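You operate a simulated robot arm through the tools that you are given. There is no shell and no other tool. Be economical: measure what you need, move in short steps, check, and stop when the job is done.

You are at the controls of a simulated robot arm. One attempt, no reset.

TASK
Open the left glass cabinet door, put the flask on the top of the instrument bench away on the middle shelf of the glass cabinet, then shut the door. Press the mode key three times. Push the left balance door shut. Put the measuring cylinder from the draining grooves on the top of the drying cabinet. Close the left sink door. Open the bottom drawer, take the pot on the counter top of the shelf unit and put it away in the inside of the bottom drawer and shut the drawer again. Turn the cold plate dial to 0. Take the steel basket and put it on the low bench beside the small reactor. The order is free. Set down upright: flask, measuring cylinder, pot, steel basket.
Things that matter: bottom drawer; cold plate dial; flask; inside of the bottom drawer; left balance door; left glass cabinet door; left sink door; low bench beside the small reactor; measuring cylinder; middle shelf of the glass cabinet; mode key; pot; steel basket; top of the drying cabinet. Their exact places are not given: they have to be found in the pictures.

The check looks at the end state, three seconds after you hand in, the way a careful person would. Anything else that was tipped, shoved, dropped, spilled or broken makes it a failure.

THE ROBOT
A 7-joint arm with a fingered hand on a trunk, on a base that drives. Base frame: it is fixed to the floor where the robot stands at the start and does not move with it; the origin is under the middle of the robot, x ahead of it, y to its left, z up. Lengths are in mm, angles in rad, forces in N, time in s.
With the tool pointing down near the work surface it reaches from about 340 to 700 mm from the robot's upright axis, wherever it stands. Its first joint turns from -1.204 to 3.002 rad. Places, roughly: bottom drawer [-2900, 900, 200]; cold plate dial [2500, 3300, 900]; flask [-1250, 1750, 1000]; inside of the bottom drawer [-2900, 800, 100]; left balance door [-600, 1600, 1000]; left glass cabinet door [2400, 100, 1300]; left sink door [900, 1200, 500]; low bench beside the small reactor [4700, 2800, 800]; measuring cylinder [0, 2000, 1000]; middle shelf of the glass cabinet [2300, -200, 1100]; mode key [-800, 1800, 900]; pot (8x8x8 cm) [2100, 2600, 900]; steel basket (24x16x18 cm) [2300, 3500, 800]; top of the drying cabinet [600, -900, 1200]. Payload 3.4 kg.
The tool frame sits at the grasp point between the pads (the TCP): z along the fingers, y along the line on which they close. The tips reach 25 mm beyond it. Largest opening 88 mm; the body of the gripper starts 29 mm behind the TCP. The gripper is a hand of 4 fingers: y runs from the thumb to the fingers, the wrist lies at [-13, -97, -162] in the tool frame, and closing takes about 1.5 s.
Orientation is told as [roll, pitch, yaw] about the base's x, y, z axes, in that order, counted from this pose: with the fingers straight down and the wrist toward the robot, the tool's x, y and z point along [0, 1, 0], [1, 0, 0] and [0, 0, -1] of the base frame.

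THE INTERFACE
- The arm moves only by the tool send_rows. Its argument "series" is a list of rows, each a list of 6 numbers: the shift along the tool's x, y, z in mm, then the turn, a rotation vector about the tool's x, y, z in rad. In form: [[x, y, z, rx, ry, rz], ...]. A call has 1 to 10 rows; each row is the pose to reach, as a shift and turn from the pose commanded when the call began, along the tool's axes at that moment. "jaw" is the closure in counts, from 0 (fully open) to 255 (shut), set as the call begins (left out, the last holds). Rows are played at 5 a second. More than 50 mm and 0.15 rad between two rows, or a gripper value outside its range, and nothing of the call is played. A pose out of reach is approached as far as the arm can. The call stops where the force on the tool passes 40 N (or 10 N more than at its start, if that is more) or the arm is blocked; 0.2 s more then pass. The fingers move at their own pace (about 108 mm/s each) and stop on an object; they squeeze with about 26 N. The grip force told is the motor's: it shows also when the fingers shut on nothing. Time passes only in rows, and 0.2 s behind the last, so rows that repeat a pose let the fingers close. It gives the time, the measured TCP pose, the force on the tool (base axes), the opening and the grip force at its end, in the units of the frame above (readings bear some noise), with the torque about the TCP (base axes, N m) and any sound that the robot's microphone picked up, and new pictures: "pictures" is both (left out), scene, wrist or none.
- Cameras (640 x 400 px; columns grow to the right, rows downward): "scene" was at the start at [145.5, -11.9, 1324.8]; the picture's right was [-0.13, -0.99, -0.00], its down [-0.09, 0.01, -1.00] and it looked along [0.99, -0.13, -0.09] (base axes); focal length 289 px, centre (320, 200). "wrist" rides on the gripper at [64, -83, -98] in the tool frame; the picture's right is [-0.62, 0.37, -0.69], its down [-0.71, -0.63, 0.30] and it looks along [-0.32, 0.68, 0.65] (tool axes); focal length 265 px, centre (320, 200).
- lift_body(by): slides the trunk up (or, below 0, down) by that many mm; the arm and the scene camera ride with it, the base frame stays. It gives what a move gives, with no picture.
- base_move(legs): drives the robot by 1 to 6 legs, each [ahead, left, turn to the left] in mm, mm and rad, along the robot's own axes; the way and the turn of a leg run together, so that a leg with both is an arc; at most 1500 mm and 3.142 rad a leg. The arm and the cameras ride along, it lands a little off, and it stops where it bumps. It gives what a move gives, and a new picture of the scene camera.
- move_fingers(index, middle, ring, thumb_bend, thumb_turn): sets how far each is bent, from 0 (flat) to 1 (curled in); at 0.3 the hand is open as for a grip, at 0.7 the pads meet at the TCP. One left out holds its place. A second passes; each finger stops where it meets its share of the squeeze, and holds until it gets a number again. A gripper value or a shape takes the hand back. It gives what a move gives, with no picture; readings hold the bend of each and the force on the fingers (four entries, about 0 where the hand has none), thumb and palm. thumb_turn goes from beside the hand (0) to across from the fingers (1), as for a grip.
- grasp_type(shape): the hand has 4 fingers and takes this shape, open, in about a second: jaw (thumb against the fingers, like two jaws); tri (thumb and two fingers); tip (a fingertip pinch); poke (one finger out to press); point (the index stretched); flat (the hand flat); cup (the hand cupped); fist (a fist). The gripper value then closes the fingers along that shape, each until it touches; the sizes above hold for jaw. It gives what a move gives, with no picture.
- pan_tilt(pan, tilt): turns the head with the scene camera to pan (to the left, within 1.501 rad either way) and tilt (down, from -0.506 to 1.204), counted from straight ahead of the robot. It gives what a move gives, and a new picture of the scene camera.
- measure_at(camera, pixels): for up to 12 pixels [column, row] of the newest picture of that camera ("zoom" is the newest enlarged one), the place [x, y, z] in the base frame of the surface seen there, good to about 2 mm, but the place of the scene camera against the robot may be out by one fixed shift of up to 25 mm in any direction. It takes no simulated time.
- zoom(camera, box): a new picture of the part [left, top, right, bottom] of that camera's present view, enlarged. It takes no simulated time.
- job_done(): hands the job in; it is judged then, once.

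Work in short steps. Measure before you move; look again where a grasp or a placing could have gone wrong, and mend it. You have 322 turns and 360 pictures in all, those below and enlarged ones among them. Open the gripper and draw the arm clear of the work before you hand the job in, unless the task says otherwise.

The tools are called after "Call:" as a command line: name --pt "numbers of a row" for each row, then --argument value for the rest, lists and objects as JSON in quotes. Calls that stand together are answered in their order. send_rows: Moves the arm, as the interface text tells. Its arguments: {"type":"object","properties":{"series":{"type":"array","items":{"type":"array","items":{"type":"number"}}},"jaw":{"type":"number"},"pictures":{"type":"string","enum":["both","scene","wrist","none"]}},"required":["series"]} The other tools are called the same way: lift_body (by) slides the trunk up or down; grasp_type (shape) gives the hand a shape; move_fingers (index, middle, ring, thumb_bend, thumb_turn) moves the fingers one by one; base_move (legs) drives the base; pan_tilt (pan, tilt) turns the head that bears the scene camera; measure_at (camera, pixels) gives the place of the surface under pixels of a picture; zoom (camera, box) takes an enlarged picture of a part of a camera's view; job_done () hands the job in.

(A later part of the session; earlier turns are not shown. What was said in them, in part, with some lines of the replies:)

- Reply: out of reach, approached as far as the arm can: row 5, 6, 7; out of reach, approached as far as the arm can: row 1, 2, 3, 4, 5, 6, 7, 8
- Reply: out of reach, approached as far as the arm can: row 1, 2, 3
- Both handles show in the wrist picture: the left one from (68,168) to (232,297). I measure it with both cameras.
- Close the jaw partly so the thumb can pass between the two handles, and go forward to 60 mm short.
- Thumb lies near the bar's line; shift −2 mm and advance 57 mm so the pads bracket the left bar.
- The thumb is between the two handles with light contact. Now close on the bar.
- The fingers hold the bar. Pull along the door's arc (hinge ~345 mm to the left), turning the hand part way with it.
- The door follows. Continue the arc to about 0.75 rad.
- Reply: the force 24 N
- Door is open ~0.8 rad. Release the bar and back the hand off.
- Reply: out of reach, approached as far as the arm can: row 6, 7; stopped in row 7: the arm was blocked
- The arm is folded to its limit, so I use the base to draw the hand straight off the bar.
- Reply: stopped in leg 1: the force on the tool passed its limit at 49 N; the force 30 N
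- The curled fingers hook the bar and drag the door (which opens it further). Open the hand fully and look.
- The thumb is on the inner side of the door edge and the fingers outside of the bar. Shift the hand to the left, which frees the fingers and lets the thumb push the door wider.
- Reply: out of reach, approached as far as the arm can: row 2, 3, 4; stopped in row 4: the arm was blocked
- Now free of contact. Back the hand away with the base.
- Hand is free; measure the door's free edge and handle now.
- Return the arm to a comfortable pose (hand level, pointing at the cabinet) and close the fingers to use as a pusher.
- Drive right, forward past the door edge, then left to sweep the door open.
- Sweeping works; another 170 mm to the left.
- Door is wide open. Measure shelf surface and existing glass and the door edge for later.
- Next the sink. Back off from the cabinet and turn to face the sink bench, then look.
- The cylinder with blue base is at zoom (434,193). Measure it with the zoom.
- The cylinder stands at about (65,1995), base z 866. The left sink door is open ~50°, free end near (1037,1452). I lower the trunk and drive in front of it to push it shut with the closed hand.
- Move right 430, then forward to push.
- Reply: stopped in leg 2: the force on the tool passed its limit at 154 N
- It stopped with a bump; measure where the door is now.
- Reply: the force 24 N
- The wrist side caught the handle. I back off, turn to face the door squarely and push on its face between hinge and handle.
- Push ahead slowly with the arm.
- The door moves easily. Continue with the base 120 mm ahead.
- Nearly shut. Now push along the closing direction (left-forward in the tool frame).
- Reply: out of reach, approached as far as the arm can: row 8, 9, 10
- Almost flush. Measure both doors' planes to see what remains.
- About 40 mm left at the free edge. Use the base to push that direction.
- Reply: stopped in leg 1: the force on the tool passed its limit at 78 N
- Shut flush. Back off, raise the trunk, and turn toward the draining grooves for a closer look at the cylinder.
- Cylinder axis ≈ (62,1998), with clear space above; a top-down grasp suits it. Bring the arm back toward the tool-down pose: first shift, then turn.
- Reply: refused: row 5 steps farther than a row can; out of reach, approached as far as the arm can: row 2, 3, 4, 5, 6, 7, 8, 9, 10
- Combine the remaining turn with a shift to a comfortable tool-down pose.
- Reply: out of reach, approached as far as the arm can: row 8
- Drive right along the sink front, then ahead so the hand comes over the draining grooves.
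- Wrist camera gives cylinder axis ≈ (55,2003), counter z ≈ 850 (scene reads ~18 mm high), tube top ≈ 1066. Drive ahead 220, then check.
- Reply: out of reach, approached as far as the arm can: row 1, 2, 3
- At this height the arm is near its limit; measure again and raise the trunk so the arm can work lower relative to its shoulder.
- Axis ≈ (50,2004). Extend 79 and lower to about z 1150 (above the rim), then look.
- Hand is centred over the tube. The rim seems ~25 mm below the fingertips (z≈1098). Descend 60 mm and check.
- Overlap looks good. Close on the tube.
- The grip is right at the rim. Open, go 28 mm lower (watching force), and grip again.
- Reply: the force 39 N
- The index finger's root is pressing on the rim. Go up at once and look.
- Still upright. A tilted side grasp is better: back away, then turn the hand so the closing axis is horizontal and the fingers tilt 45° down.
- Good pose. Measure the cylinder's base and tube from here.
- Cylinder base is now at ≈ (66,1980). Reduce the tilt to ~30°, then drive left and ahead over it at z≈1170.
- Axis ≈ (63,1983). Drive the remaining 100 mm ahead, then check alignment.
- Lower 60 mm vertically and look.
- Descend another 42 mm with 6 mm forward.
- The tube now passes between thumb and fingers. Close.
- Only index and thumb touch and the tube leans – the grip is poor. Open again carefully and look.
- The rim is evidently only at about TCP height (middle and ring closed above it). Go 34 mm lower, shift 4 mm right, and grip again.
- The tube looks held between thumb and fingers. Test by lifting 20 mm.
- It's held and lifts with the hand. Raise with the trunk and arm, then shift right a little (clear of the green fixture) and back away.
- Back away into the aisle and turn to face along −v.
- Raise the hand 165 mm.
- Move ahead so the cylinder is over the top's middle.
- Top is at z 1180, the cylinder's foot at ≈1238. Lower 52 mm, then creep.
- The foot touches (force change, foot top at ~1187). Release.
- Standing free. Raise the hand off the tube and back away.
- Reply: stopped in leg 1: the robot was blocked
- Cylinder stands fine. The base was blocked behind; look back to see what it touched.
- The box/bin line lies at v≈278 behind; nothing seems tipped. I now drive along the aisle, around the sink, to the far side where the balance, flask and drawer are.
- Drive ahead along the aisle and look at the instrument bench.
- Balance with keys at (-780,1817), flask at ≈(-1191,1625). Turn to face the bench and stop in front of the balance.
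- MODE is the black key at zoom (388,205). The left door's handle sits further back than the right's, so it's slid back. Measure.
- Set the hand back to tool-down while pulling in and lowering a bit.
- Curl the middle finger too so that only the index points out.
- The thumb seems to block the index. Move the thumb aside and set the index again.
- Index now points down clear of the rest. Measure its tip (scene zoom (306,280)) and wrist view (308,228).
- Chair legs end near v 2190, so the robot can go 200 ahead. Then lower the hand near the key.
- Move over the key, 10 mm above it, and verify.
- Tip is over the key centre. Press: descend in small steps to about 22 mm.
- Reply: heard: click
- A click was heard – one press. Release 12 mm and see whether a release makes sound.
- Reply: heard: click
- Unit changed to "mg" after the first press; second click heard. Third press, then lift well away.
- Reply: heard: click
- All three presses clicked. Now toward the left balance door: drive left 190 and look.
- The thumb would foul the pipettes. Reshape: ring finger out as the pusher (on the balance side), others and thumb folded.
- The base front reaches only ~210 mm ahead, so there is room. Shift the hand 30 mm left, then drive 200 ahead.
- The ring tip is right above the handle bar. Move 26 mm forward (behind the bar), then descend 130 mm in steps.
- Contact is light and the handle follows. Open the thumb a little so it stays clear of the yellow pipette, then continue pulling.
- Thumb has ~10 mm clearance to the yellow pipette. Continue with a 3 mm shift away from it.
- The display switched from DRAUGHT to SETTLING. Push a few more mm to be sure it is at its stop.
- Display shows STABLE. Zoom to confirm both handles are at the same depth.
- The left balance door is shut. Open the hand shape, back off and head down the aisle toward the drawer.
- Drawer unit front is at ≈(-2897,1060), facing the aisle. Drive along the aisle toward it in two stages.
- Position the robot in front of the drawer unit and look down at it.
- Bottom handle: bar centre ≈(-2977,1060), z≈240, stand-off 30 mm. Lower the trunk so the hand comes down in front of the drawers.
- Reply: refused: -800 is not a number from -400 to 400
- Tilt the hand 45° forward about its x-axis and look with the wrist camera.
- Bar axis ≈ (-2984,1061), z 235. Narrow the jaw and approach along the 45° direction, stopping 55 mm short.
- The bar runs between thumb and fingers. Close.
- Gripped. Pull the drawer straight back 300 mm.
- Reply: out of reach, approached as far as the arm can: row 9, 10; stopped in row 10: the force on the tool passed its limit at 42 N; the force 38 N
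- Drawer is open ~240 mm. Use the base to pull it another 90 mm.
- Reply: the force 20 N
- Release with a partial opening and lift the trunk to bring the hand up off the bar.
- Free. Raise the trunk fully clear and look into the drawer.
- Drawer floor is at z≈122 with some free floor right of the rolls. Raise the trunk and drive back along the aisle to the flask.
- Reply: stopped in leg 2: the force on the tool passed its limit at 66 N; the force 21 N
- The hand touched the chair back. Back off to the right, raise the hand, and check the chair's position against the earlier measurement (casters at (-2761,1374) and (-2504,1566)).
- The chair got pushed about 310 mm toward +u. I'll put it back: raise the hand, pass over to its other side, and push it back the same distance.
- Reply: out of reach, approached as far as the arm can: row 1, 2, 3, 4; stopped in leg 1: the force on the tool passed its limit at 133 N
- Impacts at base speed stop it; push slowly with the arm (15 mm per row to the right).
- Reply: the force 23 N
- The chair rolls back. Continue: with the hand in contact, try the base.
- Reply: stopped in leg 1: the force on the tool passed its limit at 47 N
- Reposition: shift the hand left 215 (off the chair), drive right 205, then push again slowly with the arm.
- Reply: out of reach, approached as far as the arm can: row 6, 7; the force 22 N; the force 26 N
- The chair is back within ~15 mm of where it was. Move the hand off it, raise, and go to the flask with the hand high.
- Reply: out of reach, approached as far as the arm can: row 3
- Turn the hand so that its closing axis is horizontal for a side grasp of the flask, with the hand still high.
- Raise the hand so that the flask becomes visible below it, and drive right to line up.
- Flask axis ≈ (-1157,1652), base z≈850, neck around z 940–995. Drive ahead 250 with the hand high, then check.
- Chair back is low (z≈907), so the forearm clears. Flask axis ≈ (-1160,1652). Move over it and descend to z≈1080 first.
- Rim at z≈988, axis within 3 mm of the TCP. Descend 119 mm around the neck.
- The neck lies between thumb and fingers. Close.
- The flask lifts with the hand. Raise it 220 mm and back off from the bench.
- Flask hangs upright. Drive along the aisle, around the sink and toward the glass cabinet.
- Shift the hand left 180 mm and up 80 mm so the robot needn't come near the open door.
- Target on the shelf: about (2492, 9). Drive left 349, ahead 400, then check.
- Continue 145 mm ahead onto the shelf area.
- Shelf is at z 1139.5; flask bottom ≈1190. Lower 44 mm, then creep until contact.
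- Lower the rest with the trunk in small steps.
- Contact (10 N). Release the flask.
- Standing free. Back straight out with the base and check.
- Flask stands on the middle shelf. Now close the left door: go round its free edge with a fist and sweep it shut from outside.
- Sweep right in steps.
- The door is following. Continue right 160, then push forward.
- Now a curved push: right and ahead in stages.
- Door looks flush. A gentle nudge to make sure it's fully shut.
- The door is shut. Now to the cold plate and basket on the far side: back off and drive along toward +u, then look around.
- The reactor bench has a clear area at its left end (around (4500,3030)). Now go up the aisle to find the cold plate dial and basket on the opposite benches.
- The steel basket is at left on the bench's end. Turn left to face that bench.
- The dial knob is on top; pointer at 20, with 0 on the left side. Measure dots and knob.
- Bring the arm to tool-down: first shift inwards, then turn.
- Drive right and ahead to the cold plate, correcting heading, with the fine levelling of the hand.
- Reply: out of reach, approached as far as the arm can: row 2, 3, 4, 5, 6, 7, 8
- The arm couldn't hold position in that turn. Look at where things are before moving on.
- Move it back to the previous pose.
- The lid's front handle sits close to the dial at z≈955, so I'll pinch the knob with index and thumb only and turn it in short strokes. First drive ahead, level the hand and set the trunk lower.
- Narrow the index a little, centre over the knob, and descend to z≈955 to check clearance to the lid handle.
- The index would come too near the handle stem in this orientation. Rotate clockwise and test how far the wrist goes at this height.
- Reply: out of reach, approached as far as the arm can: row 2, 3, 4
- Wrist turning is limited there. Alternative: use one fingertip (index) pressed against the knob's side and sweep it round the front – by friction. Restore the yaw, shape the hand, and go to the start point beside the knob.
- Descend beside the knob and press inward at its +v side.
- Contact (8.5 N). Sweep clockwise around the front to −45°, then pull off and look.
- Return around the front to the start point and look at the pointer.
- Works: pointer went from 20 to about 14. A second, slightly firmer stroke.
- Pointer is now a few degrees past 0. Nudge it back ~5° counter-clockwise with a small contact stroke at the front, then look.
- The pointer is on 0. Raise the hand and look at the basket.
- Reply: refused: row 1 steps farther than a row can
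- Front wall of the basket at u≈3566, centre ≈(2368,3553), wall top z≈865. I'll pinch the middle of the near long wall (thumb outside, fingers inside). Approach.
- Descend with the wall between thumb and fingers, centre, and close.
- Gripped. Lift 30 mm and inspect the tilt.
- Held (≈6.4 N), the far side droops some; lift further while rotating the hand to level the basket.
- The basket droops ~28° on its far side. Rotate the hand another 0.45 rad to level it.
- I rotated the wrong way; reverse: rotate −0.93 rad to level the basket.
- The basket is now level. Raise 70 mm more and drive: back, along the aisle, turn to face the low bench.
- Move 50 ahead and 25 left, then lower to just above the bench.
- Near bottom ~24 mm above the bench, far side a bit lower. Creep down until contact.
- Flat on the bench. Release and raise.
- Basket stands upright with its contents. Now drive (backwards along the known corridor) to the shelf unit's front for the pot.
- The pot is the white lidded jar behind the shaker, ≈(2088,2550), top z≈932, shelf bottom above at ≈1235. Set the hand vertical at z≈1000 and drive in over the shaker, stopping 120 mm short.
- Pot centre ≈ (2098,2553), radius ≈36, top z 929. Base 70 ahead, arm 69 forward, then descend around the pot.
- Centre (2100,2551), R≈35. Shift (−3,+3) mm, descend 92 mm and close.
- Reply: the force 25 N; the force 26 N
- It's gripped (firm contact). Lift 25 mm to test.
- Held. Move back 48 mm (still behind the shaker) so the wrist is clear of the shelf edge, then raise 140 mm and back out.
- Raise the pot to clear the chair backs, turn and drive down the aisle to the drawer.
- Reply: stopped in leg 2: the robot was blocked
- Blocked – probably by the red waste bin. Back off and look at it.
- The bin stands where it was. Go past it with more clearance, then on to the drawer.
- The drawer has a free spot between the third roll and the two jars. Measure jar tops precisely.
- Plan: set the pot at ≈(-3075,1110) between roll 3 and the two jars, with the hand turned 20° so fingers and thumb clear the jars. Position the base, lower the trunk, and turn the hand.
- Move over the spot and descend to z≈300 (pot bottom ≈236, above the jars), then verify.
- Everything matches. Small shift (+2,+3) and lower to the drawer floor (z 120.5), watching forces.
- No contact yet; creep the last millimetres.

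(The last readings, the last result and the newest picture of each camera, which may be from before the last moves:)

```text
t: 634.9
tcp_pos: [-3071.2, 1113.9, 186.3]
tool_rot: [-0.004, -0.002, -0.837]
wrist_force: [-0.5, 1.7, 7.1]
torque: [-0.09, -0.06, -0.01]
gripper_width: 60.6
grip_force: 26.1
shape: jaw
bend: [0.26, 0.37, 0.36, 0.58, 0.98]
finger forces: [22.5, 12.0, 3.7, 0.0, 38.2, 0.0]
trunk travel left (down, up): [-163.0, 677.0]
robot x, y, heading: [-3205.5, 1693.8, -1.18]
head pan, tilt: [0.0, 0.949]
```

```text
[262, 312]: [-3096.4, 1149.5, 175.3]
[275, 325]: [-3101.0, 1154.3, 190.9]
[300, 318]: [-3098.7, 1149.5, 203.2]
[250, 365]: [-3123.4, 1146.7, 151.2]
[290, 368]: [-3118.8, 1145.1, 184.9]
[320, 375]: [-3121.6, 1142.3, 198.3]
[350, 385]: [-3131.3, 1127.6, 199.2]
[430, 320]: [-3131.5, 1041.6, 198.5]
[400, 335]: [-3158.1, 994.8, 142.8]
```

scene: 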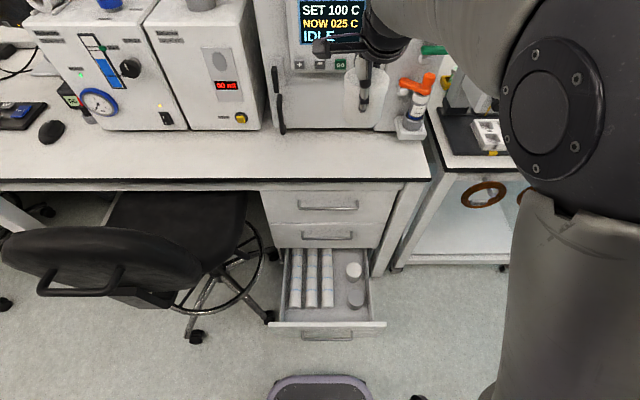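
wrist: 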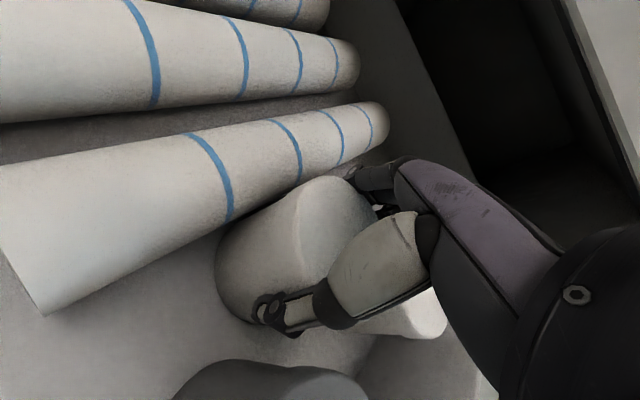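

Open just enough: thumb and fingers each by a few millimetres.

Call:
move_fingers --index 0.2 --middle 0.31 --ring 0.31 --thumb_bend 0.5

```text
t: 635.9
tcp_pos: [-3071.7, 1113.6, 185.3]
tool_rot: [-0.004, 0.002, -0.837]
wrist_force: [-0.8, 0.7, 1.9]
torque: [-0.03, -0.05, -0.01]
gripper_width: 86.5
grip_force: 9.6
shape: fingers
bend: [0.18, 0.3, 0.3, 0.47, 1.0]
finger forces: [5.4, 0.8, 2.2, 0.0, 9.8, 0.0]
trunk travel left (down, up): [-163.0, 677.0]
robot x, y, heading: [-3206.5, 1691.9, -1.18]
head pan, tilt: [0.0, 0.949]
```

Call:
move_fingers --index 0.12 --middle 0.26 --ring 0.26 --thumb_bend 0.41

Call:
send_rows --pt "0 0 -3 0 0 0" --pt "0 0 -12 0 0 0" --pt "0 0 -12 0 0 0" --pictures "wrist"

```text
t: 636.9
tcp_pos: [-3072.2, 1114.8, 185.6]
tool_rot: [-0.004, 0.003, -0.837]
wrist_force: [-0.4, 1.0, -0.3]
torque: [0.02, 0.02, -0.01]
gripper_width: 95.4
grip_force: 0.4
shape: fingers
bend: [0.12, 0.26, 0.26, 0.41, 1.0]
finger forces: [0.0, 0.1, 0.4, 0.0, 1.2, 0.0]
trunk travel left (down, up): [-163.0, 677.0]
robot x, y, heading: [-3208.5, 1693.3, -1.179]
head pan, tilt: [0.0, 0.949]
```

```text
t: 637.7
tcp_pos: [-3072.0, 1114.9, 198.1]
tool_rot: [-0.004, 0.003, -0.837]
wrist_force: [0.1, 0.5, -0.2]
torque: [-0.01, -0.01, 0.0]
gripper_width: 94.4
grip_force: 0.0
shape: fingers
bend: [0.12, 0.26, 0.26, 0.41, 1.0]
finger forces: [0.0, 0.1, 0.1, 0.0, 0.0, 0.0]
trunk travel left (down, up): [-163.0, 677.0]
robot x, y, heading: [-3206.3, 1694.2, -1.175]
head pan, tilt: [0.0, 0.949]
```

wrist: 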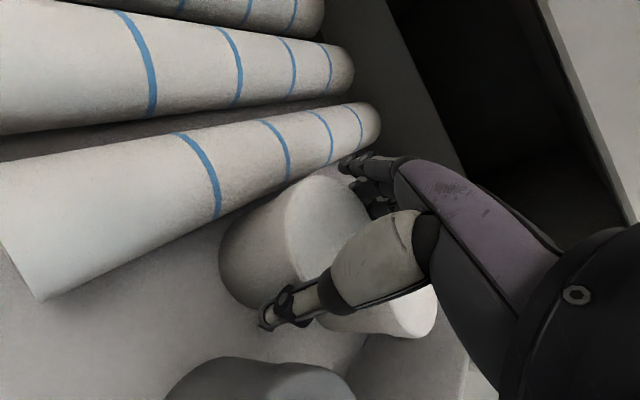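

Released and standing. Raise the hand clear.

Call:
send_rows --pt "0 0 -25 0 0 0" --pt "0 0 -60 0 0 0" --pt "0 0 -105 0 0 0" --pt "0 0 -150 0 0 0" --pt "0 0 -195 0 0 0" --pt "0 0 -235 0 0 0" --pictures "wrist"

```text
t: 639.1
tcp_pos: [-3069.7, 1115.5, 431.7]
tool_rot: [-0.002, 0.003, -0.837]
wrist_force: [-0.6, -0.3, -0.1]
torque: [-0.03, -0.01, 0.0]
gripper_width: 94.5
grip_force: 0.0
shape: fingers
bend: [0.12, 0.26, 0.26, 0.41, 1.0]
finger forces: [0.0, 0.0, 0.1, 0.1, 0.0, 0.1]
trunk travel left (down, up): [-163.0, 677.0]
robot x, y, heading: [-3204.3, 1692.9, -1.18]
head pan, tilt: [0.0, 0.949]
```

wrist: 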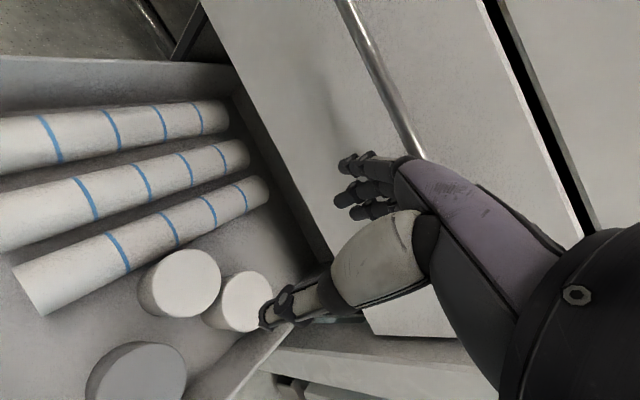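

The pot stands well. Now draw the hand back over the drawer front: base back a little, straighten the hand and retract the arm.

Call:
base_move --legs '[[-95, 0, 0]]'

Call:
send_rows --pt "0 0 0 0 0 0.12" --pt "0 0 0 0 0 0.24" --pt "0 0 0 0 0 0.34" --pictures "none"

Call:
send_rows --pt "0 -40 0 0 0 0" --pt "0 -80 0 0 0 0" --pt "0 -120 0 0 0 0" --pt "0 -160 0 0 0 0" --pt "0 -200 0 0 0 0" --pictures "none"

Call:
grasp_type --shape "fist"

```text
t: 640.2
tcp_pos: [-3105.0, 1203.5, 431.4]
tool_rot: [-0.005, 0.002, -0.838]
wrist_force: [0.1, -0.1, -0.2]
torque: [-0.04, -0.01, 0.01]
gripper_width: 94.3
grip_force: 0.0
shape: fingers
bend: [0.12, 0.26, 0.26, 0.41, 1.0]
finger forces: [0.1, 0.0, 0.0, 0.0, 0.0, 0.0]
trunk travel left (down, up): [-163.0, 677.0]
robot x, y, heading: [-3243.7, 1782.4, -1.18]
head pan, tilt: [0.0, 0.949]
```

scene: 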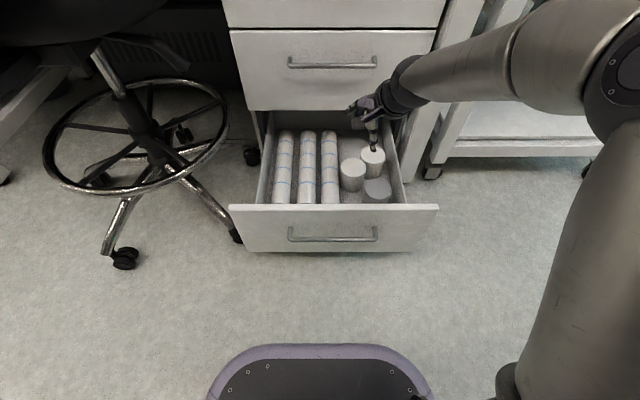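

```text
t: 641.0
tcp_pos: [-3105.6, 1202.9, 430.6]
tool_rot: [-0.003, -0.001, -1.18]
wrist_force: [-0.1, -0.8, 0.5]
torque: [-0.01, 0.01, -0.02]
gripper_width: 94.3
grip_force: 0.1
shape: fingers
bend: [0.12, 0.26, 0.26, 0.41, 1.0]
finger forces: [0.0, 0.0, 0.0, 0.0, 0.0, 0.1]
trunk travel left (down, up): [-163.0, 677.0]
robot x, y, heading: [-3242.9, 1779.8, -1.18]
head pan, tilt: [0.0, 0.949]
```

```text
t: 642.2
tcp_pos: [-3153.0, 1334.5, 432.3]
tool_rot: [0.026, -0.028, -1.154]
wrist_force: [0.3, -0.5, -0.6]
torque: [-0.02, 0.0, -0.01]
gripper_width: 94.5
grip_force: 0.0
shape: fingers
bend: [0.12, 0.26, 0.26, 0.41, 1.0]
finger forces: [0.0, 0.0, 0.1, 0.0, 0.0, 0.0]
out of reach, approached as far as the arm can: row 4, 5
trunk travel left (down, up): [-163.0, 677.0]
robot x, y, heading: [-3242.1, 1778.4, -1.178]
head pan, tilt: [0.0, 0.949]
```

```text
t: 643.1
tcp_pos: [-3152.8, 1333.4, 432.7]
tool_rot: [0.028, -0.028, -1.153]
wrist_force: [0.0, 0.1, 0.8]
torque: [0.03, -0.01, 0.0]
gripper_width: 0.0
grip_force: 0.1
shape: fist
bend: [1.0, 1.0, 1.0, 0.86, 0.85]
finger forces: [0.0, 0.0, 0.0, 0.0, 0.1, 0.0]
trunk travel left (down, up): [-163.0, 677.0]
robot x, y, heading: [-3244.4, 1781.7, -1.181]
head pan, tilt: [0.0, 0.949]
```

The base is about ±215 mm, so there's room: back 90 more, then lower the fist in front of the drawer.

Call:
base_move --legs '[[-90, 0, 0]]'

Call:
lift_body --by -158

Call:
send_rows --pt "0 20 0 0 0 0" --pt "0 40 0 0 0 0" --pt "0 55 0 0 0 0" --pt "0 68 0 0 0 0" --pt "0 80 0 0 0 0" --pt "0 92 0 0 0 0" --pt "0 104 0 0 0 0" --pt "0 118 0 0 0 0" --pt "0 132 0 0 0 0" --pt "0 148 0 0 0 0" --pictures "scene"

```text
t: 644.3
tcp_pos: [-3188.1, 1408.1, 429.0]
tool_rot: [0.021, -0.017, -1.16]
wrist_force: [0.3, 0.0, -0.2]
torque: [0.0, -0.02, 0.0]
gripper_width: 0.0
grip_force: 0.1
shape: fist
bend: [1.0, 1.0, 1.0, 0.86, 0.85]
finger forces: [0.1, 0.0, 0.1, 0.0, 0.1, 0.0]
trunk travel left (down, up): [-163.0, 677.0]
robot x, y, heading: [-3274.0, 1854.2, -1.185]
head pan, tilt: [0.0, 0.949]
stopped in leg 1: the robot was blocked; the commanded pose is now the measured one
```

scene: 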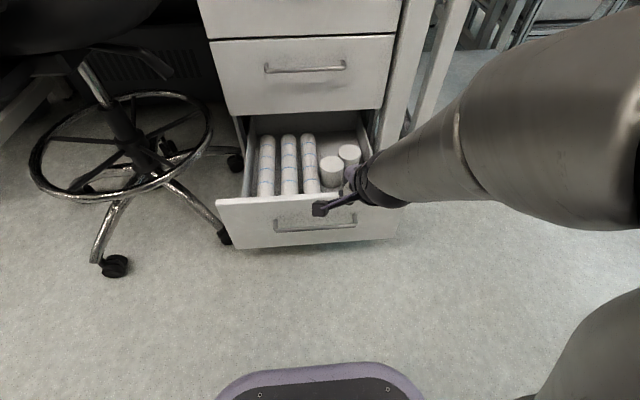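

```text
t: 646.1
tcp_pos: [-3186.9, 1407.2, 272.7]
tool_rot: [0.026, -0.019, -1.159]
wrist_force: [-0.1, 1.2, 0.3]
torque: [0.0, -0.02, -0.01]
gripper_width: 0.0
grip_force: 0.0
shape: fist
bend: [1.0, 1.0, 1.0, 0.86, 0.85]
finger forces: [0.0, 0.0, 0.0, 0.0, 0.0, 0.0]
trunk travel left (down, up): [-5.0, 835.0]
robot x, y, heading: [-3274.2, 1853.1, -1.188]
head pan, tilt: [0.0, 0.949]
```

```text
t: 648.3
tcp_pos: [-3128.0, 1271.5, 277.1]
tool_rot: [0.026, -0.023, -1.16]
wrist_force: [-0.2, -0.2, 0.3]
torque: [0.0, 0.02, -0.01]
gripper_width: 0.0
grip_force: 0.1
shape: fist
bend: [1.0, 1.0, 1.0, 0.86, 0.85]
finger forces: [0.0, 0.0, 0.1, 0.0, 0.1, 0.1]
trunk travel left (down, up): [-5.0, 835.0]
robot x, y, heading: [-3271.0, 1853.4, -1.183]
head pan, tilt: [0.0, 0.949]
```

scene: 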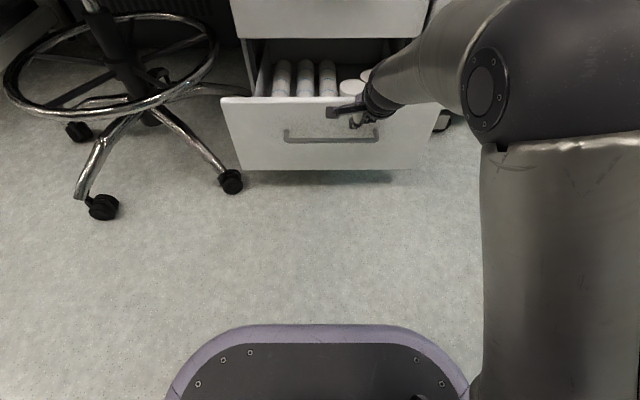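

The drawer is closing. Continue with the base ahead 150 mm.

Call:
base_move --legs '[[160, 0, 0]]'

Call:
send_rows --pt "0 12 0 0 0 0" --pt "0 24 0 0 0 0" --pt "0 36 0 0 0 0" --pt "0 48 0 0 0 0" --pt "0 60 0 0 0 0" --pt "0 72 0 0 0 0" --pt "0 84 0 0 0 0" --pt "0 96 0 0 0 0" --pictures "scene"

```text
t: 649.7
tcp_pos: [-3069.9, 1124.4, 276.1]
tool_rot: [0.025, -0.022, -1.161]
wrist_force: [0.3, 0.5, -0.2]
torque: [-0.04, 0.03, -0.01]
gripper_width: 0.0
grip_force: 0.1
shape: fist
bend: [1.0, 1.0, 1.0, 0.86, 0.85]
finger forces: [0.0, 0.0, 0.1, 0.0, 0.0, 0.0]
trunk travel left (down, up): [-5.0, 835.0]
robot x, y, heading: [-3218.0, 1708.2, -1.189]
head pan, tilt: [0.0, 0.949]
```

scene: 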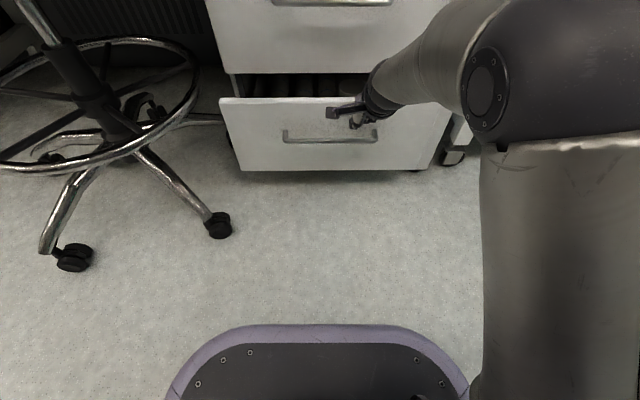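

```text
t: 651.5
tcp_pos: [-3032.9, 1040.3, 277.7]
tool_rot: [0.025, -0.015, -1.16]
wrist_force: [-5.0, 10.8, 4.6]
torque: [-0.68, -0.3, -0.11]
gripper_width: 0.3
grip_force: 0.0
shape: fist
bend: [1.0, 1.0, 1.0, 0.86, 0.85]
finger forces: [0.0, 12.2, 0.1, 0.0, 0.0, 0.0]
trunk travel left (down, up): [-5.0, 835.0]
robot x, y, heading: [-3218.8, 1709.4, -1.187]
head pan, tilt: [0.0, 0.949]
stopped in row 8: the force on the tool passed its limit at 57 N (the readings are from after the stop); the commanded pose is now the measured one
```

scene: 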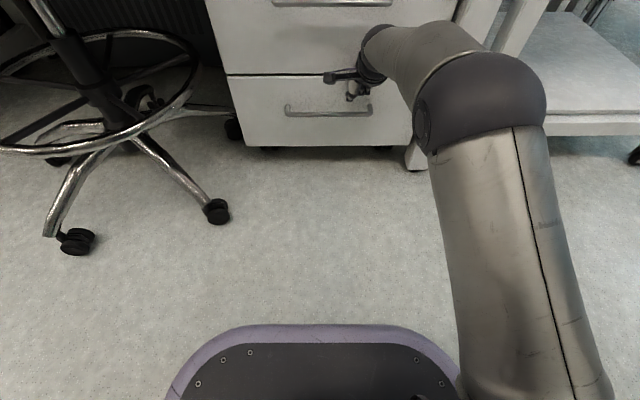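

Shut (it met the stop). Compare the drawer fronts' planes.

Call:
measure_at --camera "scene" --pixels '[[260, 90], [260, 60], [310, 130], [310, 50], [390, 120], [390, 68], [328, 112]]'

```text
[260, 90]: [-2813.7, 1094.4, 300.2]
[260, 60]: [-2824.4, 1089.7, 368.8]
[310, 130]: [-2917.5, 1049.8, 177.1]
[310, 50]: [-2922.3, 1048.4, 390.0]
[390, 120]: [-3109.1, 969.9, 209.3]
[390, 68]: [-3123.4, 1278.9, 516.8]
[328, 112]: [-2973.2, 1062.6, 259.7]
```

Flush. Back off 90, raise the trunk, move left past the chair with the hand high, and check the cart behind and the chair.

Call:
base_move --legs '[[-90, 0, 0]]'

Call:
lift_body --by 400

Call:
lift_body --by 400

Call:
send_rows --pt "0 -20 -40 0 0 0" --pt "0 -40 -80 0 0 0" --pt "0 -60 -120 0 0 0" --pictures "none"

Call:
base_move --legs '[[0, 650, 0]]'

Call:
pan_tilt --pan -1.5 --tilt 0.5

```text
t: 652.6
tcp_pos: [-3065.5, 1124.1, 277.0]
tool_rot: [0.027, -0.015, -1.158]
wrist_force: [-0.5, 0.1, 0.1]
torque: [-0.05, 0.04, 0.04]
gripper_width: 0.0
grip_force: 0.1
shape: fist
bend: [1.0, 1.0, 1.0, 0.86, 0.85]
finger forces: [0.0, 0.0, 0.0, 0.1, 0.1, 0.1]
trunk travel left (down, up): [-5.0, 835.0]
robot x, y, heading: [-3249.4, 1789.6, -1.183]
head pan, tilt: [0.0, 0.949]
```

scene: 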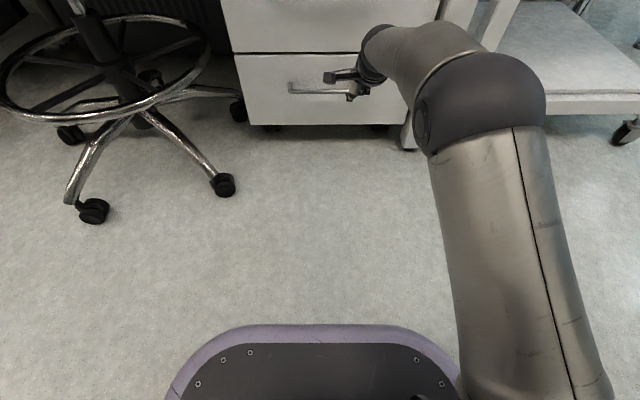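

```text
t: 656.5
tcp_pos: [-3066.1, 1123.8, 676.4]
tool_rot: [0.026, -0.014, -1.16]
wrist_force: [0.3, -0.1, 0.0]
torque: [0.01, 0.01, 0.0]
gripper_width: 0.0
grip_force: 0.1
shape: fist
bend: [1.0, 1.0, 1.0, 0.86, 0.85]
finger forces: [0.0, 0.0, 0.0, 0.0, 0.0, 0.1]
trunk travel left (down, up): [-405.0, 435.0]
robot x, y, heading: [-3248.9, 1790.6, -1.187]
head pan, tilt: [0.0, 0.949]
```

```text
t: 660.3
tcp_pos: [-3066.4, 1124.1, 1075.8]
tool_rot: [0.026, -0.013, -1.158]
wrist_force: [1.3, 0.2, -1.0]
torque: [0.02, 0.02, -0.03]
gripper_width: 0.0
grip_force: 0.0
shape: fist
bend: [1.0, 1.0, 1.0, 0.86, 0.85]
finger forces: [0.0, 0.0, 0.1, 0.0, 0.2, 0.0]
trunk travel left (down, up): [-805.0, 35.0]
robot x, y, heading: [-3247.5, 1789.3, -1.183]
head pan, tilt: [0.0, 0.949]
```

```text
t: 661.1
tcp_pos: [-3094.2, 1180.5, 1197.8]
tool_rot: [0.024, -0.015, -1.158]
wrist_force: [0.2, 1.0, 0.4]
torque: [-0.01, 0.01, 0.02]
gripper_width: 0.2
grip_force: 0.0
shape: fist
bend: [1.0, 1.0, 1.0, 0.86, 0.85]
finger forces: [0.1, 0.0, 0.0, 0.0, 0.1, 0.1]
trunk travel left (down, up): [-805.0, 35.0]
robot x, y, heading: [-3248.5, 1791.8, -1.187]
head pan, tilt: [0.0, 0.949]
```

```text
t: 664.8
tcp_pos: [-2484.4, 1422.3, 1198.2]
tool_rot: [0.027, -0.017, -1.162]
wrist_force: [0.7, 0.2, 0.1]
torque: [0.01, 0.0, -0.01]
gripper_width: 0.0
grip_force: 0.1
shape: fist
bend: [1.0, 1.0, 1.0, 0.86, 0.85]
finger forces: [0.1, 0.1, 0.0, 0.0, 0.0, 0.0]
trunk travel left (down, up): [-805.0, 35.0]
robot x, y, heading: [-2638.2, 2035.5, -1.194]
head pan, tilt: [0.0, 0.949]
```

scene: 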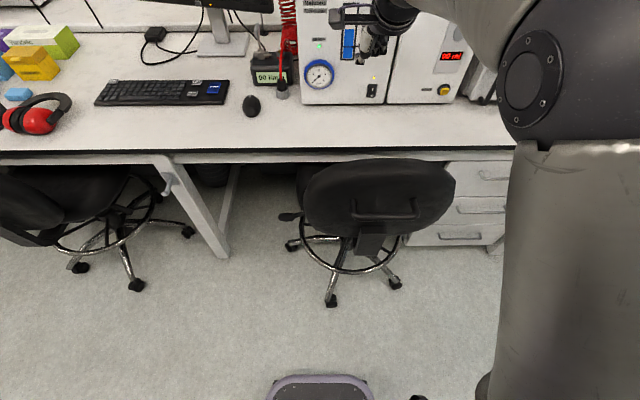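

```text
t: 666.4
tcp_pos: [-2484.0, 1423.8, 1197.6]
tool_rot: [0.027, -0.015, -1.165]
wrist_force: [1.0, 0.0, 0.1]
torque: [0.01, 0.02, -0.01]
gripper_width: 0.0
grip_force: 0.1
shape: fist
bend: [1.0, 1.0, 1.0, 0.86, 0.85]
finger forces: [0.1, 0.0, 0.0, 0.2, 0.0, 0.0]
trunk travel left (down, up): [-805.0, 35.0]
robot x, y, heading: [-2638.6, 2039.2, -1.193]
head pan, tilt: [-1.499, 0.499]
```

scene: 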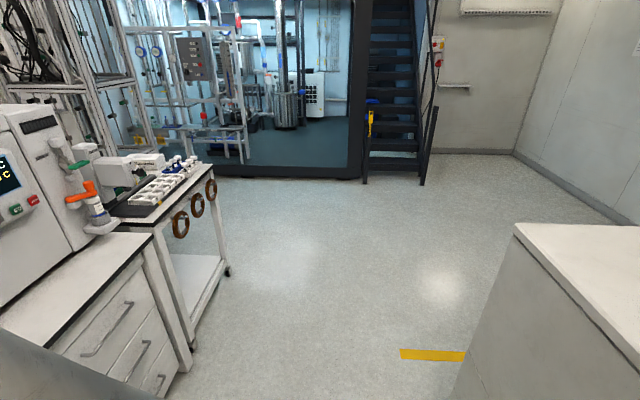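

Call:
measure_at --camera "scene" --pixels '[[516, 226], [514, 232], [560, 270], [500, 300], [480, 370], [560, 240], [620, 300]]'

```text
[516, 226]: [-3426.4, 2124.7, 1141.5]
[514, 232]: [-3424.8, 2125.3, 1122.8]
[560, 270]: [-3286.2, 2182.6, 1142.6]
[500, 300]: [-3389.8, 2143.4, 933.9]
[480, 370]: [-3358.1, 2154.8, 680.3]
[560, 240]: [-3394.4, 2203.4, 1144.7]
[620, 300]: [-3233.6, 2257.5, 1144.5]
```

The cart hasn't moved. One last look at the chair I had to put back.

Call:
pan_tilt --pan 0.1 --tilt 0.95

Call:
grasp_type --shape "jaw"

```text
t: 668.0
tcp_pos: [-2484.6, 1422.6, 1197.4]
tool_rot: [0.026, -0.015, -1.165]
wrist_force: [0.1, -0.4, 0.1]
torque: [-0.01, 0.01, 0.03]
gripper_width: 0.1
grip_force: 0.0
shape: fist
bend: [1.0, 1.0, 1.0, 0.86, 0.85]
finger forces: [0.0, 0.0, 0.1, 0.0, 0.0, 0.0]
trunk travel left (down, up): [-805.0, 35.0]
robot x, y, heading: [-2638.5, 2034.6, -1.192]
head pan, tilt: [0.099, 0.949]
```

scene: 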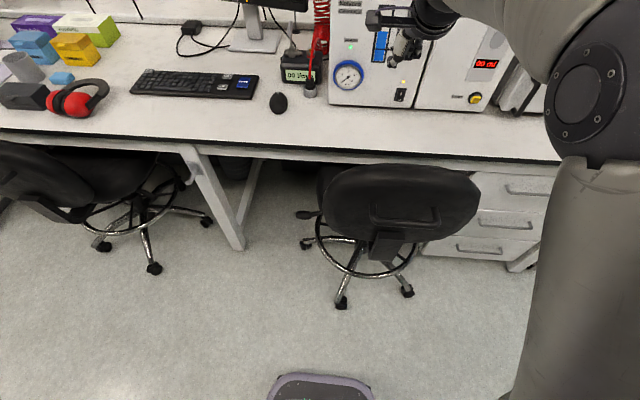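

```text
t: 668.9
tcp_pos: [-2483.6, 1424.0, 1197.1]
tool_rot: [0.026, -0.017, -1.165]
wrist_force: [-0.1, -0.4, 0.3]
torque: [0.0, 0.0, -0.01]
gripper_width: 87.6
grip_force: 0.1
shape: jaw
bend: [0.3, 0.3, 0.3, 0.3, 0.97]
finger forces: [0.1, 0.0, 0.0, 0.0, 0.0, 0.0]
trunk travel left (down, up): [-805.0, 35.0]
robot x, y, heading: [-2632.7, 2038.6, -1.193]
head pan, tilt: [0.099, 0.949]
```

Call:
measure_at --camera "scene" --pixels '[[341, 304], [407, 291], [154, 268], [102, 245], [485, 247]]'

```text
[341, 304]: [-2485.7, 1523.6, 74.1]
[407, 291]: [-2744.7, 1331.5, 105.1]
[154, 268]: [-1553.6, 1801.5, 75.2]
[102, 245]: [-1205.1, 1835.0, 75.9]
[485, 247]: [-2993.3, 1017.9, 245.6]
```

The chair now sits ~45 mm closer to the bench than originally. Measure its rear handle loop to draw it back gently.

Call:
measure_at --camera "scene" --pixels '[[405, 226], [380, 226], [436, 222], [405, 215], [405, 200], [372, 208], [440, 208], [405, 172], [405, 235]]'

Call:
zoom --camera "scene" --box '[310, 150, 490, 270]'

```text
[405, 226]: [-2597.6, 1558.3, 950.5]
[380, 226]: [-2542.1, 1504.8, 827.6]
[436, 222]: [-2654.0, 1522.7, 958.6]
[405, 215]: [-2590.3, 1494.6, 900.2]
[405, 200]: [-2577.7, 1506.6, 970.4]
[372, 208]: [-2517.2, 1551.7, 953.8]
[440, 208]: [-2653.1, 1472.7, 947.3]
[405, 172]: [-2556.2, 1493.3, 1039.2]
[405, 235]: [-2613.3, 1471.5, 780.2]
```

```text
3.33 times, centred on (400, 210) of scene
```

zoom: 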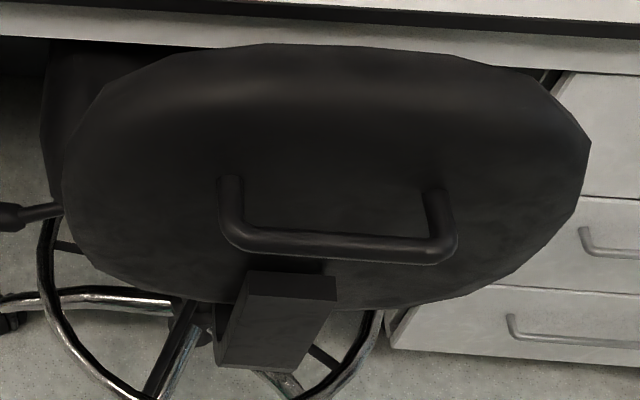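

The chair has a D-handle at its back (bar ≈(-2600,1561), z≈932). Position above it.

Call:
base_move --legs '[[-170, -57, 0]]'

Call:
send_rows --pt "0 0 40 0 -0.026 0" --pt "0 0 80 0 -0.026 0" --pt "0 0 120 0 -0.026 0" --pt "0 0 160 0 -0.026 0" --pt "0 0 185 0 -0.026 0" --jaw 140 --pictures "wrist"

```text
t: 670.6
tcp_pos: [-2585.8, 1555.7, 1197.2]
tool_rot: [0.025, -0.016, -1.156]
wrist_force: [-0.1, 0.3, -0.2]
torque: [0.05, -0.04, -0.01]
gripper_width: 87.7
grip_force: 0.2
shape: jaw
bend: [0.3, 0.3, 0.3, 0.3, 0.97]
finger forces: [0.1, 0.1, 0.1, 0.1, 0.0, 0.0]
trunk travel left (down, up): [-805.0, 35.0]
robot x, y, heading: [-2744.1, 2167.3, -1.186]
head pan, tilt: [0.099, 0.949]
stopped in leg 1: the robot was blocked; the commanded pose is now the measured one
```

scene: 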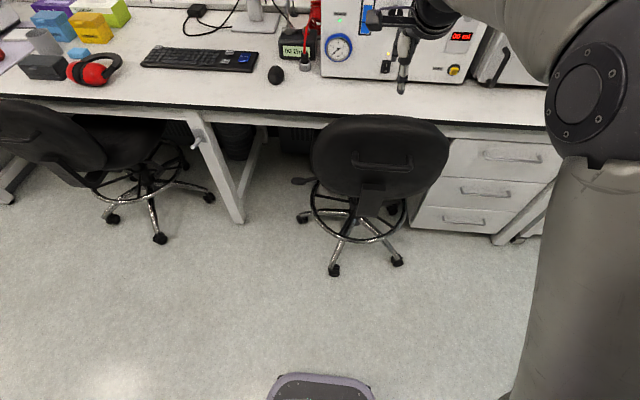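

```text
t: 672.0
tcp_pos: [-2579.7, 1550.7, 1031.1]
tool_rot: [-0.001, -0.058, -1.154]
wrist_force: [-3.5, 8.0, 29.1]
torque: [-0.84, -0.07, -0.08]
gripper_width: 37.9
grip_force: 0.1
shape: jaw
bend: [0.75, 0.5, 0.46, 0.71, 1.0]
finger forces: [2.4, 25.0, 4.0, 0.0, 0.1, 0.0]
trunk travel left (down, up): [-805.0, 35.0]
robot x, y, heading: [-2747.2, 2166.8, -1.177]
head pan, tilt: [0.099, 0.949]
stopped in row 5: the force on the tool passed its limit at 44 N (the readings are from after the stop); the commanded pose is now the measured one
```

wrist: 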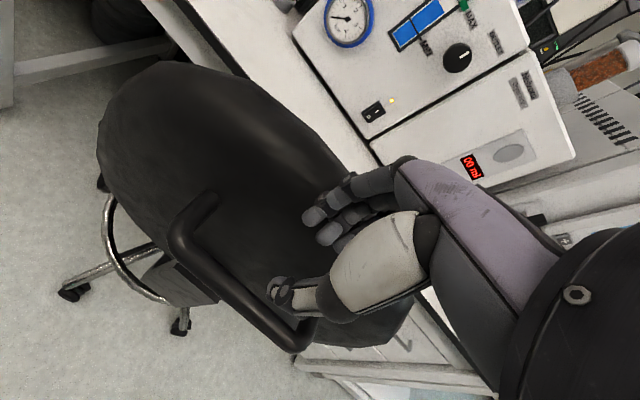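

The fingers touched the backrest top. Raise, and measure the loop with the wrist camera.

Call:
send_rows --pt "0 0 -30 0 0 0" --pt "0 0 -60 0 0 0" --pictures "wrist"

```text
t: 672.6
tcp_pos: [-2580.3, 1554.8, 1080.1]
tool_rot: [-0.001, -0.038, -1.154]
wrist_force: [0.3, -0.6, -0.4]
torque: [-0.02, -0.01, 0.04]
gripper_width: 40.0
grip_force: 0.1
shape: jaw
bend: [0.74, 0.47, 0.43, 0.71, 1.0]
finger forces: [0.1, 0.0, 0.0, 0.0, 0.1, 0.0]
trunk travel left (down, up): [-805.0, 35.0]
robot x, y, heading: [-2744.6, 2169.6, -1.186]
head pan, tilt: [0.099, 0.949]
```

wrist: 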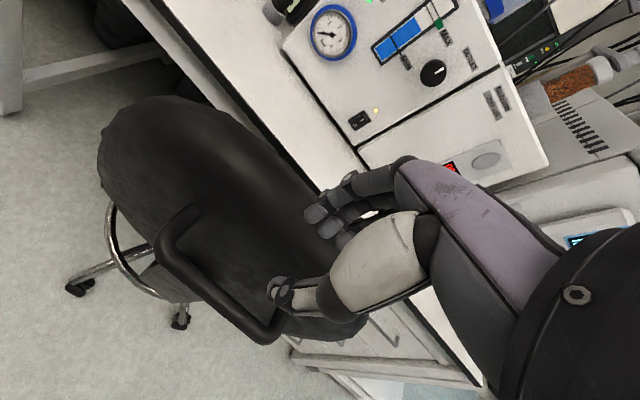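

Call:
measure_at --camera "wrist" --pixels '[[190, 275], [220, 300], [165, 245], [185, 215], [250, 325], [230, 260], [200, 240], [78, 288], [180, 320], [240, 200], [260, 330]]'

```text
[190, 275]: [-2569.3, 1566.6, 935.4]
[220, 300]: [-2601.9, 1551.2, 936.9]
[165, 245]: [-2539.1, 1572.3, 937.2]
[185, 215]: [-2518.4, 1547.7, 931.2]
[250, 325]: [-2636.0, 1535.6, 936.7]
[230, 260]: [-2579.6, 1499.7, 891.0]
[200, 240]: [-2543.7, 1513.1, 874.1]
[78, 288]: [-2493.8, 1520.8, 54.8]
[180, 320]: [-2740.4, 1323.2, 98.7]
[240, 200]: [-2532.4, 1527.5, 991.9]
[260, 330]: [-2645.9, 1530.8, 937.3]
```

Narrow the jaw, shift 5 mm back, and descend with the fingers between bar and backrest.

Call:
send_rows --pt "0 -6 20 0.038 0 0" --pt "0 -6 45 0.038 0 0" --pt "0 -6 70 0.038 0 0" --pt "0 -6 90 0.038 0 0" --pt "0 -6 108 0.038 0 0" --pt "0 -6 124 0.038 0 0" --pt "0 -6 136 0.038 0 0" --jaw 178 --pictures "none"

```text
t: 674.2
tcp_pos: [-2578.6, 1553.8, 951.6]
tool_rot: [0.0, -0.013, -1.155]
wrist_force: [-3.8, 7.3, 21.6]
torque: [-1.02, -0.22, -0.1]
gripper_width: 26.8
grip_force: 0.0
shape: jaw
bend: [0.74, 0.55, 0.51, 0.74, 1.0]
finger forces: [1.5, 37.3, 0.0, 0.1, 0.1, 0.0]
trunk travel left (down, up): [-805.0, 35.0]
robot x, y, heading: [-2741.8, 2170.0, -1.18]
head pan, tilt: [0.099, 0.949]
```

Call:
send_rows --pt "0 0 -10 0 0 0" --pictures "wrist"

```text
t: 674.6
tcp_pos: [-2579.2, 1553.5, 953.2]
tool_rot: [0.0, 0.001, -1.154]
wrist_force: [1.6, 1.6, 4.5]
torque: [-0.18, -0.06, -0.03]
gripper_width: 27.1
grip_force: 0.0
shape: jaw
bend: [0.74, 0.54, 0.51, 0.74, 1.0]
finger forces: [0.8, 16.3, 0.1, 0.0, 0.0, 0.0]
trunk travel left (down, up): [-805.0, 35.0]
robot x, y, heading: [-2741.6, 2167.8, -1.181]
head pan, tilt: [0.099, 0.949]
```

wrist: 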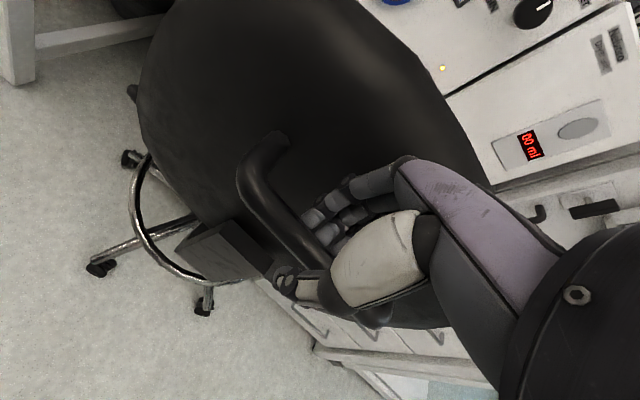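

The bar is between thumb and fingers. Close and pull back slowly 42 mm.

Call:
send_rows --pt "0 0 0 0 0 0" --pt "0 0 0 0 0 0" --pt "0 0 0 0 0 0" --pt "0 0 0 0 0 0" --pt "0 -6 0 0 0 0" --pt "0 -14 0 0 0 0" --pt "0 -22 0 0 0 0" --pt "0 -30 0 0 0 0" --pt "0 -38 0 0 0 0" --pt "0 -46 0 0 0 0" --jaw 255 --pictures "wrist"

Call:
measure_at --camera "wrist" --pixels '[[100, 268], [205, 305], [128, 155], [250, 190], [285, 225], [98, 262], [203, 300]]'

```text
t: 676.8
tcp_pos: [-2598.9, 1595.0, 957.9]
tool_rot: [0.0, -0.003, -1.153]
wrist_force: [4.1, -5.4, 19.3]
torque: [-0.56, -0.1, 0.04]
gripper_width: 8.9
grip_force: 25.8
shape: jaw
bend: [0.75, 0.56, 0.73, 0.74, 1.0]
finger forces: [0.0, 16.9, 6.0, 0.0, 0.0, 0.1]
trunk travel left (down, up): [-805.0, 35.0]
robot x, y, heading: [-2746.1, 2173.4, -1.183]
head pan, tilt: [0.099, 0.949]
```

wrist: 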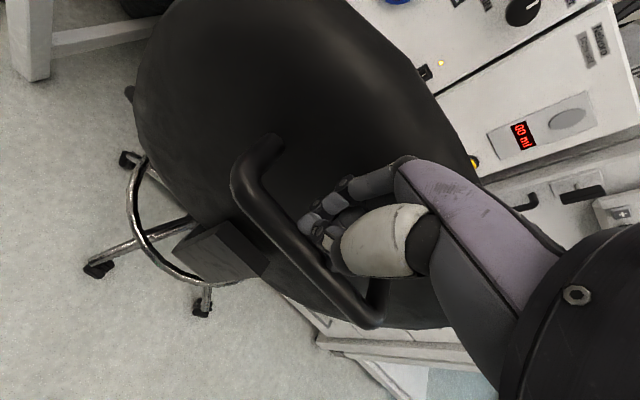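

```text
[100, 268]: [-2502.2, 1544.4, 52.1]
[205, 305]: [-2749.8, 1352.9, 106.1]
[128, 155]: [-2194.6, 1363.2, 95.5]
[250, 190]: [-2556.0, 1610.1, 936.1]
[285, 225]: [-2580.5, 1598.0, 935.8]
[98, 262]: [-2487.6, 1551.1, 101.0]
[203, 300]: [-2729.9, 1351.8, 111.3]
```

The hand is inside the loop and the chair is following; 25 mm more.

Call:
send_rows --pt "0 -6 0 0 0 0" --pt "0 -12 0 0 0 0" --pt "0 -18 0 0 0 0" --pt "0 -24 0 0 0 0" --pictures "wrist"

Call:
measure_at --camera "wrist" --pixels '[[100, 268], [205, 305], [98, 262], [203, 300], [285, 225]]'

```text
t: 677.8
tcp_pos: [-2607.8, 1617.2, 956.6]
tool_rot: [-0.003, -0.004, -1.153]
wrist_force: [6.0, -4.7, 18.9]
torque: [-0.56, -0.11, 0.09]
gripper_width: 9.0
grip_force: 25.9
shape: jaw
bend: [0.75, 0.56, 0.73, 0.74, 1.0]
finger forces: [0.0, 16.2, 6.2, 0.1, 0.0, 0.0]
trunk travel left (down, up): [-805.0, 35.0]
robot x, y, heading: [-2745.1, 2166.0, -1.179]
head pan, tilt: [0.099, 0.949]
```

wrist: 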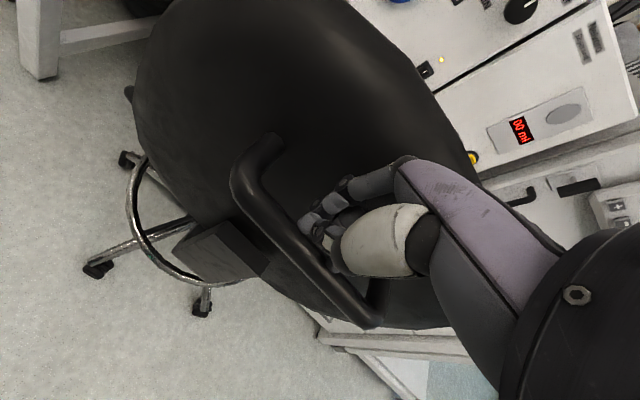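

```text
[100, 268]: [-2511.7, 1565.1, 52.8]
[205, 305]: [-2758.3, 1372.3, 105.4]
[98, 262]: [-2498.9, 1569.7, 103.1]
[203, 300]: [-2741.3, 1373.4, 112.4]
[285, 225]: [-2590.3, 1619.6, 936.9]
```

The chair is within ~6 mm of its original place. Ease off and lift the hand straight out.

Call:
send_rows --pt "0 5 -3 0 0 0" --pt "0 6 -15 0 0 0" --pt "0 6 -40 0 0 0" --pt "0 6 -80 0 0 0" --pt "0 6 -120 0 0 0" --pt "0 6 -160 0 0 0" --pt "0 6 -200 0 0 0" --pictures "wrist"

Call:
measure_at --camera "wrist" --pixels '[[78, 288], [180, 320], [85, 280], [190, 310], [190, 275], [95, 270]]'

```text
t: 679.4
tcp_pos: [-2603.0, 1609.9, 1153.8]
tool_rot: [-0.002, 0.002, -1.155]
wrist_force: [0.3, -0.2, 0.4]
torque: [0.01, -0.01, -0.01]
gripper_width: 7.0
grip_force: 26.1
shape: jaw
bend: [0.75, 0.74, 0.72, 0.74, 1.0]
finger forces: [0.0, 0.0, 0.0, 0.0, 0.0, 0.1]
trunk travel left (down, up): [-805.0, 35.0]
robot x, y, heading: [-2742.7, 2167.9, -1.179]
head pan, tilt: [0.099, 0.949]
```

wrist: 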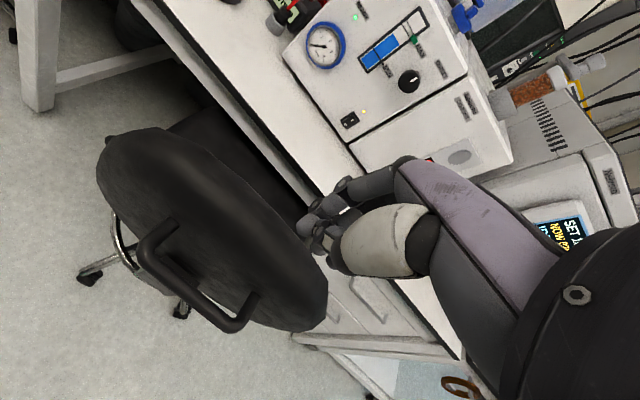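

```text
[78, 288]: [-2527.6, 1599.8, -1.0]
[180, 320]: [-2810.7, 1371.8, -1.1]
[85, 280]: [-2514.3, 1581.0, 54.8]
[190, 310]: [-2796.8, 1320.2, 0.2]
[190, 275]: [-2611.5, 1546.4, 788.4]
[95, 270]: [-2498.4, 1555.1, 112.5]
```

Good. Quick check that the cart behind wasn't displaced by the last bump, and open the hand.

Call:
base_move --legs '[[100, 100, 0]]'

Call:
pan_tilt --pan -1.5 --tilt 0.5

Call:
grasp_type --shape "jaw"

```text
t: 680.7
tcp_pos: [-2470.6, 1555.3, 1154.6]
tool_rot: [0.0, 0.001, -1.154]
wrist_force: [-0.6, 0.2, -0.1]
torque: [-0.02, -0.01, 0.01]
gripper_width: 7.1
grip_force: 25.8
shape: jaw
bend: [0.75, 0.61, 0.72, 0.74, 1.0]
finger forces: [0.1, 0.0, 0.0, 0.0, 0.1, 0.0]
trunk travel left (down, up): [-805.0, 35.0]
robot x, y, heading: [-2613.7, 2112.3, -1.179]
head pan, tilt: [0.099, 0.949]
```

scene: 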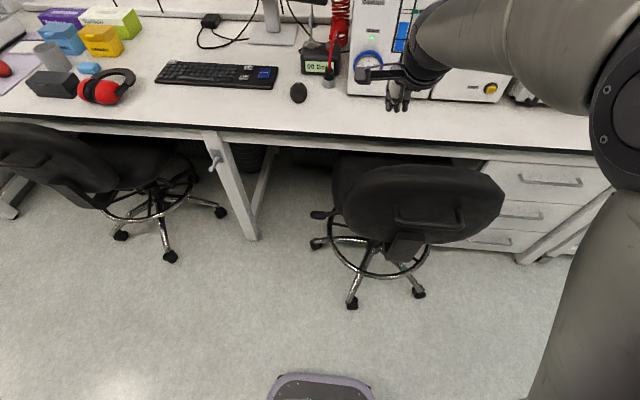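

```text
t: 682.4
tcp_pos: [-2472.9, 1553.2, 1154.2]
tool_rot: [0.0, -0.001, -1.154]
wrist_force: [-0.3, 0.1, -0.7]
torque: [0.01, -0.01, 0.01]
gripper_width: 7.1
grip_force: 26.2
shape: jaw
bend: [0.75, 0.61, 0.72, 0.74, 1.0]
finger forces: [0.1, 0.0, 0.0, 0.0, 0.0, 0.0]
trunk travel left (down, up): [-805.0, 35.0]
robot x, y, heading: [-2614.7, 2113.0, -1.186]
head pan, tilt: [-1.499, 0.499]
```

scene: 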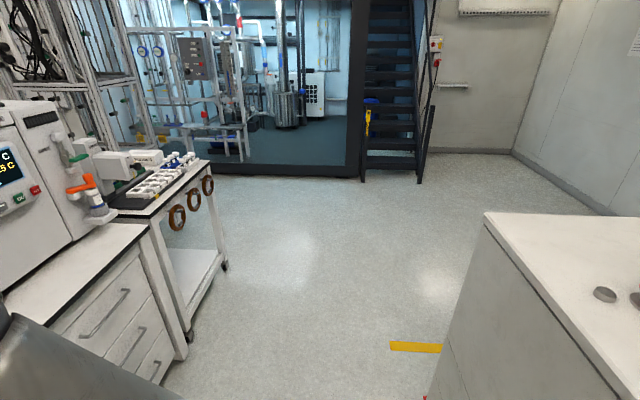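

```text
t: 683.3
tcp_pos: [-2471.6, 1555.2, 1153.4]
tool_rot: [0.0, 0.0, -1.153]
wrist_force: [-0.4, -0.1, 0.4]
torque: [0.0, 0.02, -0.01]
gripper_width: 87.6
grip_force: 0.0
shape: jaw
bend: [0.3, 0.3, 0.3, 0.3, 0.98]
finger forces: [0.0, 0.0, 0.1, 0.1, 0.0, 0.0]
trunk travel left (down, up): [-805.0, 35.0]
robot x, y, heading: [-2615.5, 2112.3, -1.179]
head pan, tilt: [-1.499, 0.499]
```

Call:
measure_at --camera "scene" --pixels '[[486, 220], [480, 260], [500, 290], [540, 310], [460, 340], [560, 340]]'

```text
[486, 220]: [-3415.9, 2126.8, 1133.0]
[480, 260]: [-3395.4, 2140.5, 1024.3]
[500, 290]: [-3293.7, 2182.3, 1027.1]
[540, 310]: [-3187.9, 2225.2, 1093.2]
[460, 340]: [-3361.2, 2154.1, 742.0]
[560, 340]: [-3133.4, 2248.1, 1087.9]
```

The cart is unmoved, the hand is open and clear. Hand the job in.

Call:
job_done

```text
The job is handed in.
```

I finished every task on the list and handed the job in. The result of the check is not known to me yet.

- **Glass cabinet:** the flask stands upright on the middle shelf and the left door is shut flush.
- **Mode key:** pressed three times, with three clicks heard.
- **Left balance door:** shut; the display changed from DRAUGHT to STABLE.
- **Measuring cylinder:** upright on top of the drying cabinet.
- **Left sink door:** closed flush with its neighbour.
- **Pot and drawer:** the pot stands in the bottom drawer between a roll and two jars, and the drawer is shut flush.
- **Cold plate dial:** the pointer is within about 1° of 0.
- **Steel basket:** upright on the low bench, at its left end, with its contents still inside.

I disturbed a few other things:

- **Chair at the drawer bench:** my hand pushed it about 31 cm. I pushed it back, and it now stands within roughly 15 mm of its original place.
- **Cardboard box, red waste bin and a cart:** the robot's base bumped into these. The cart measured unmoved afterwards, the bin turned by at most about 2°, and the box looks unmoved, though I had no exact earlier measurement of it.
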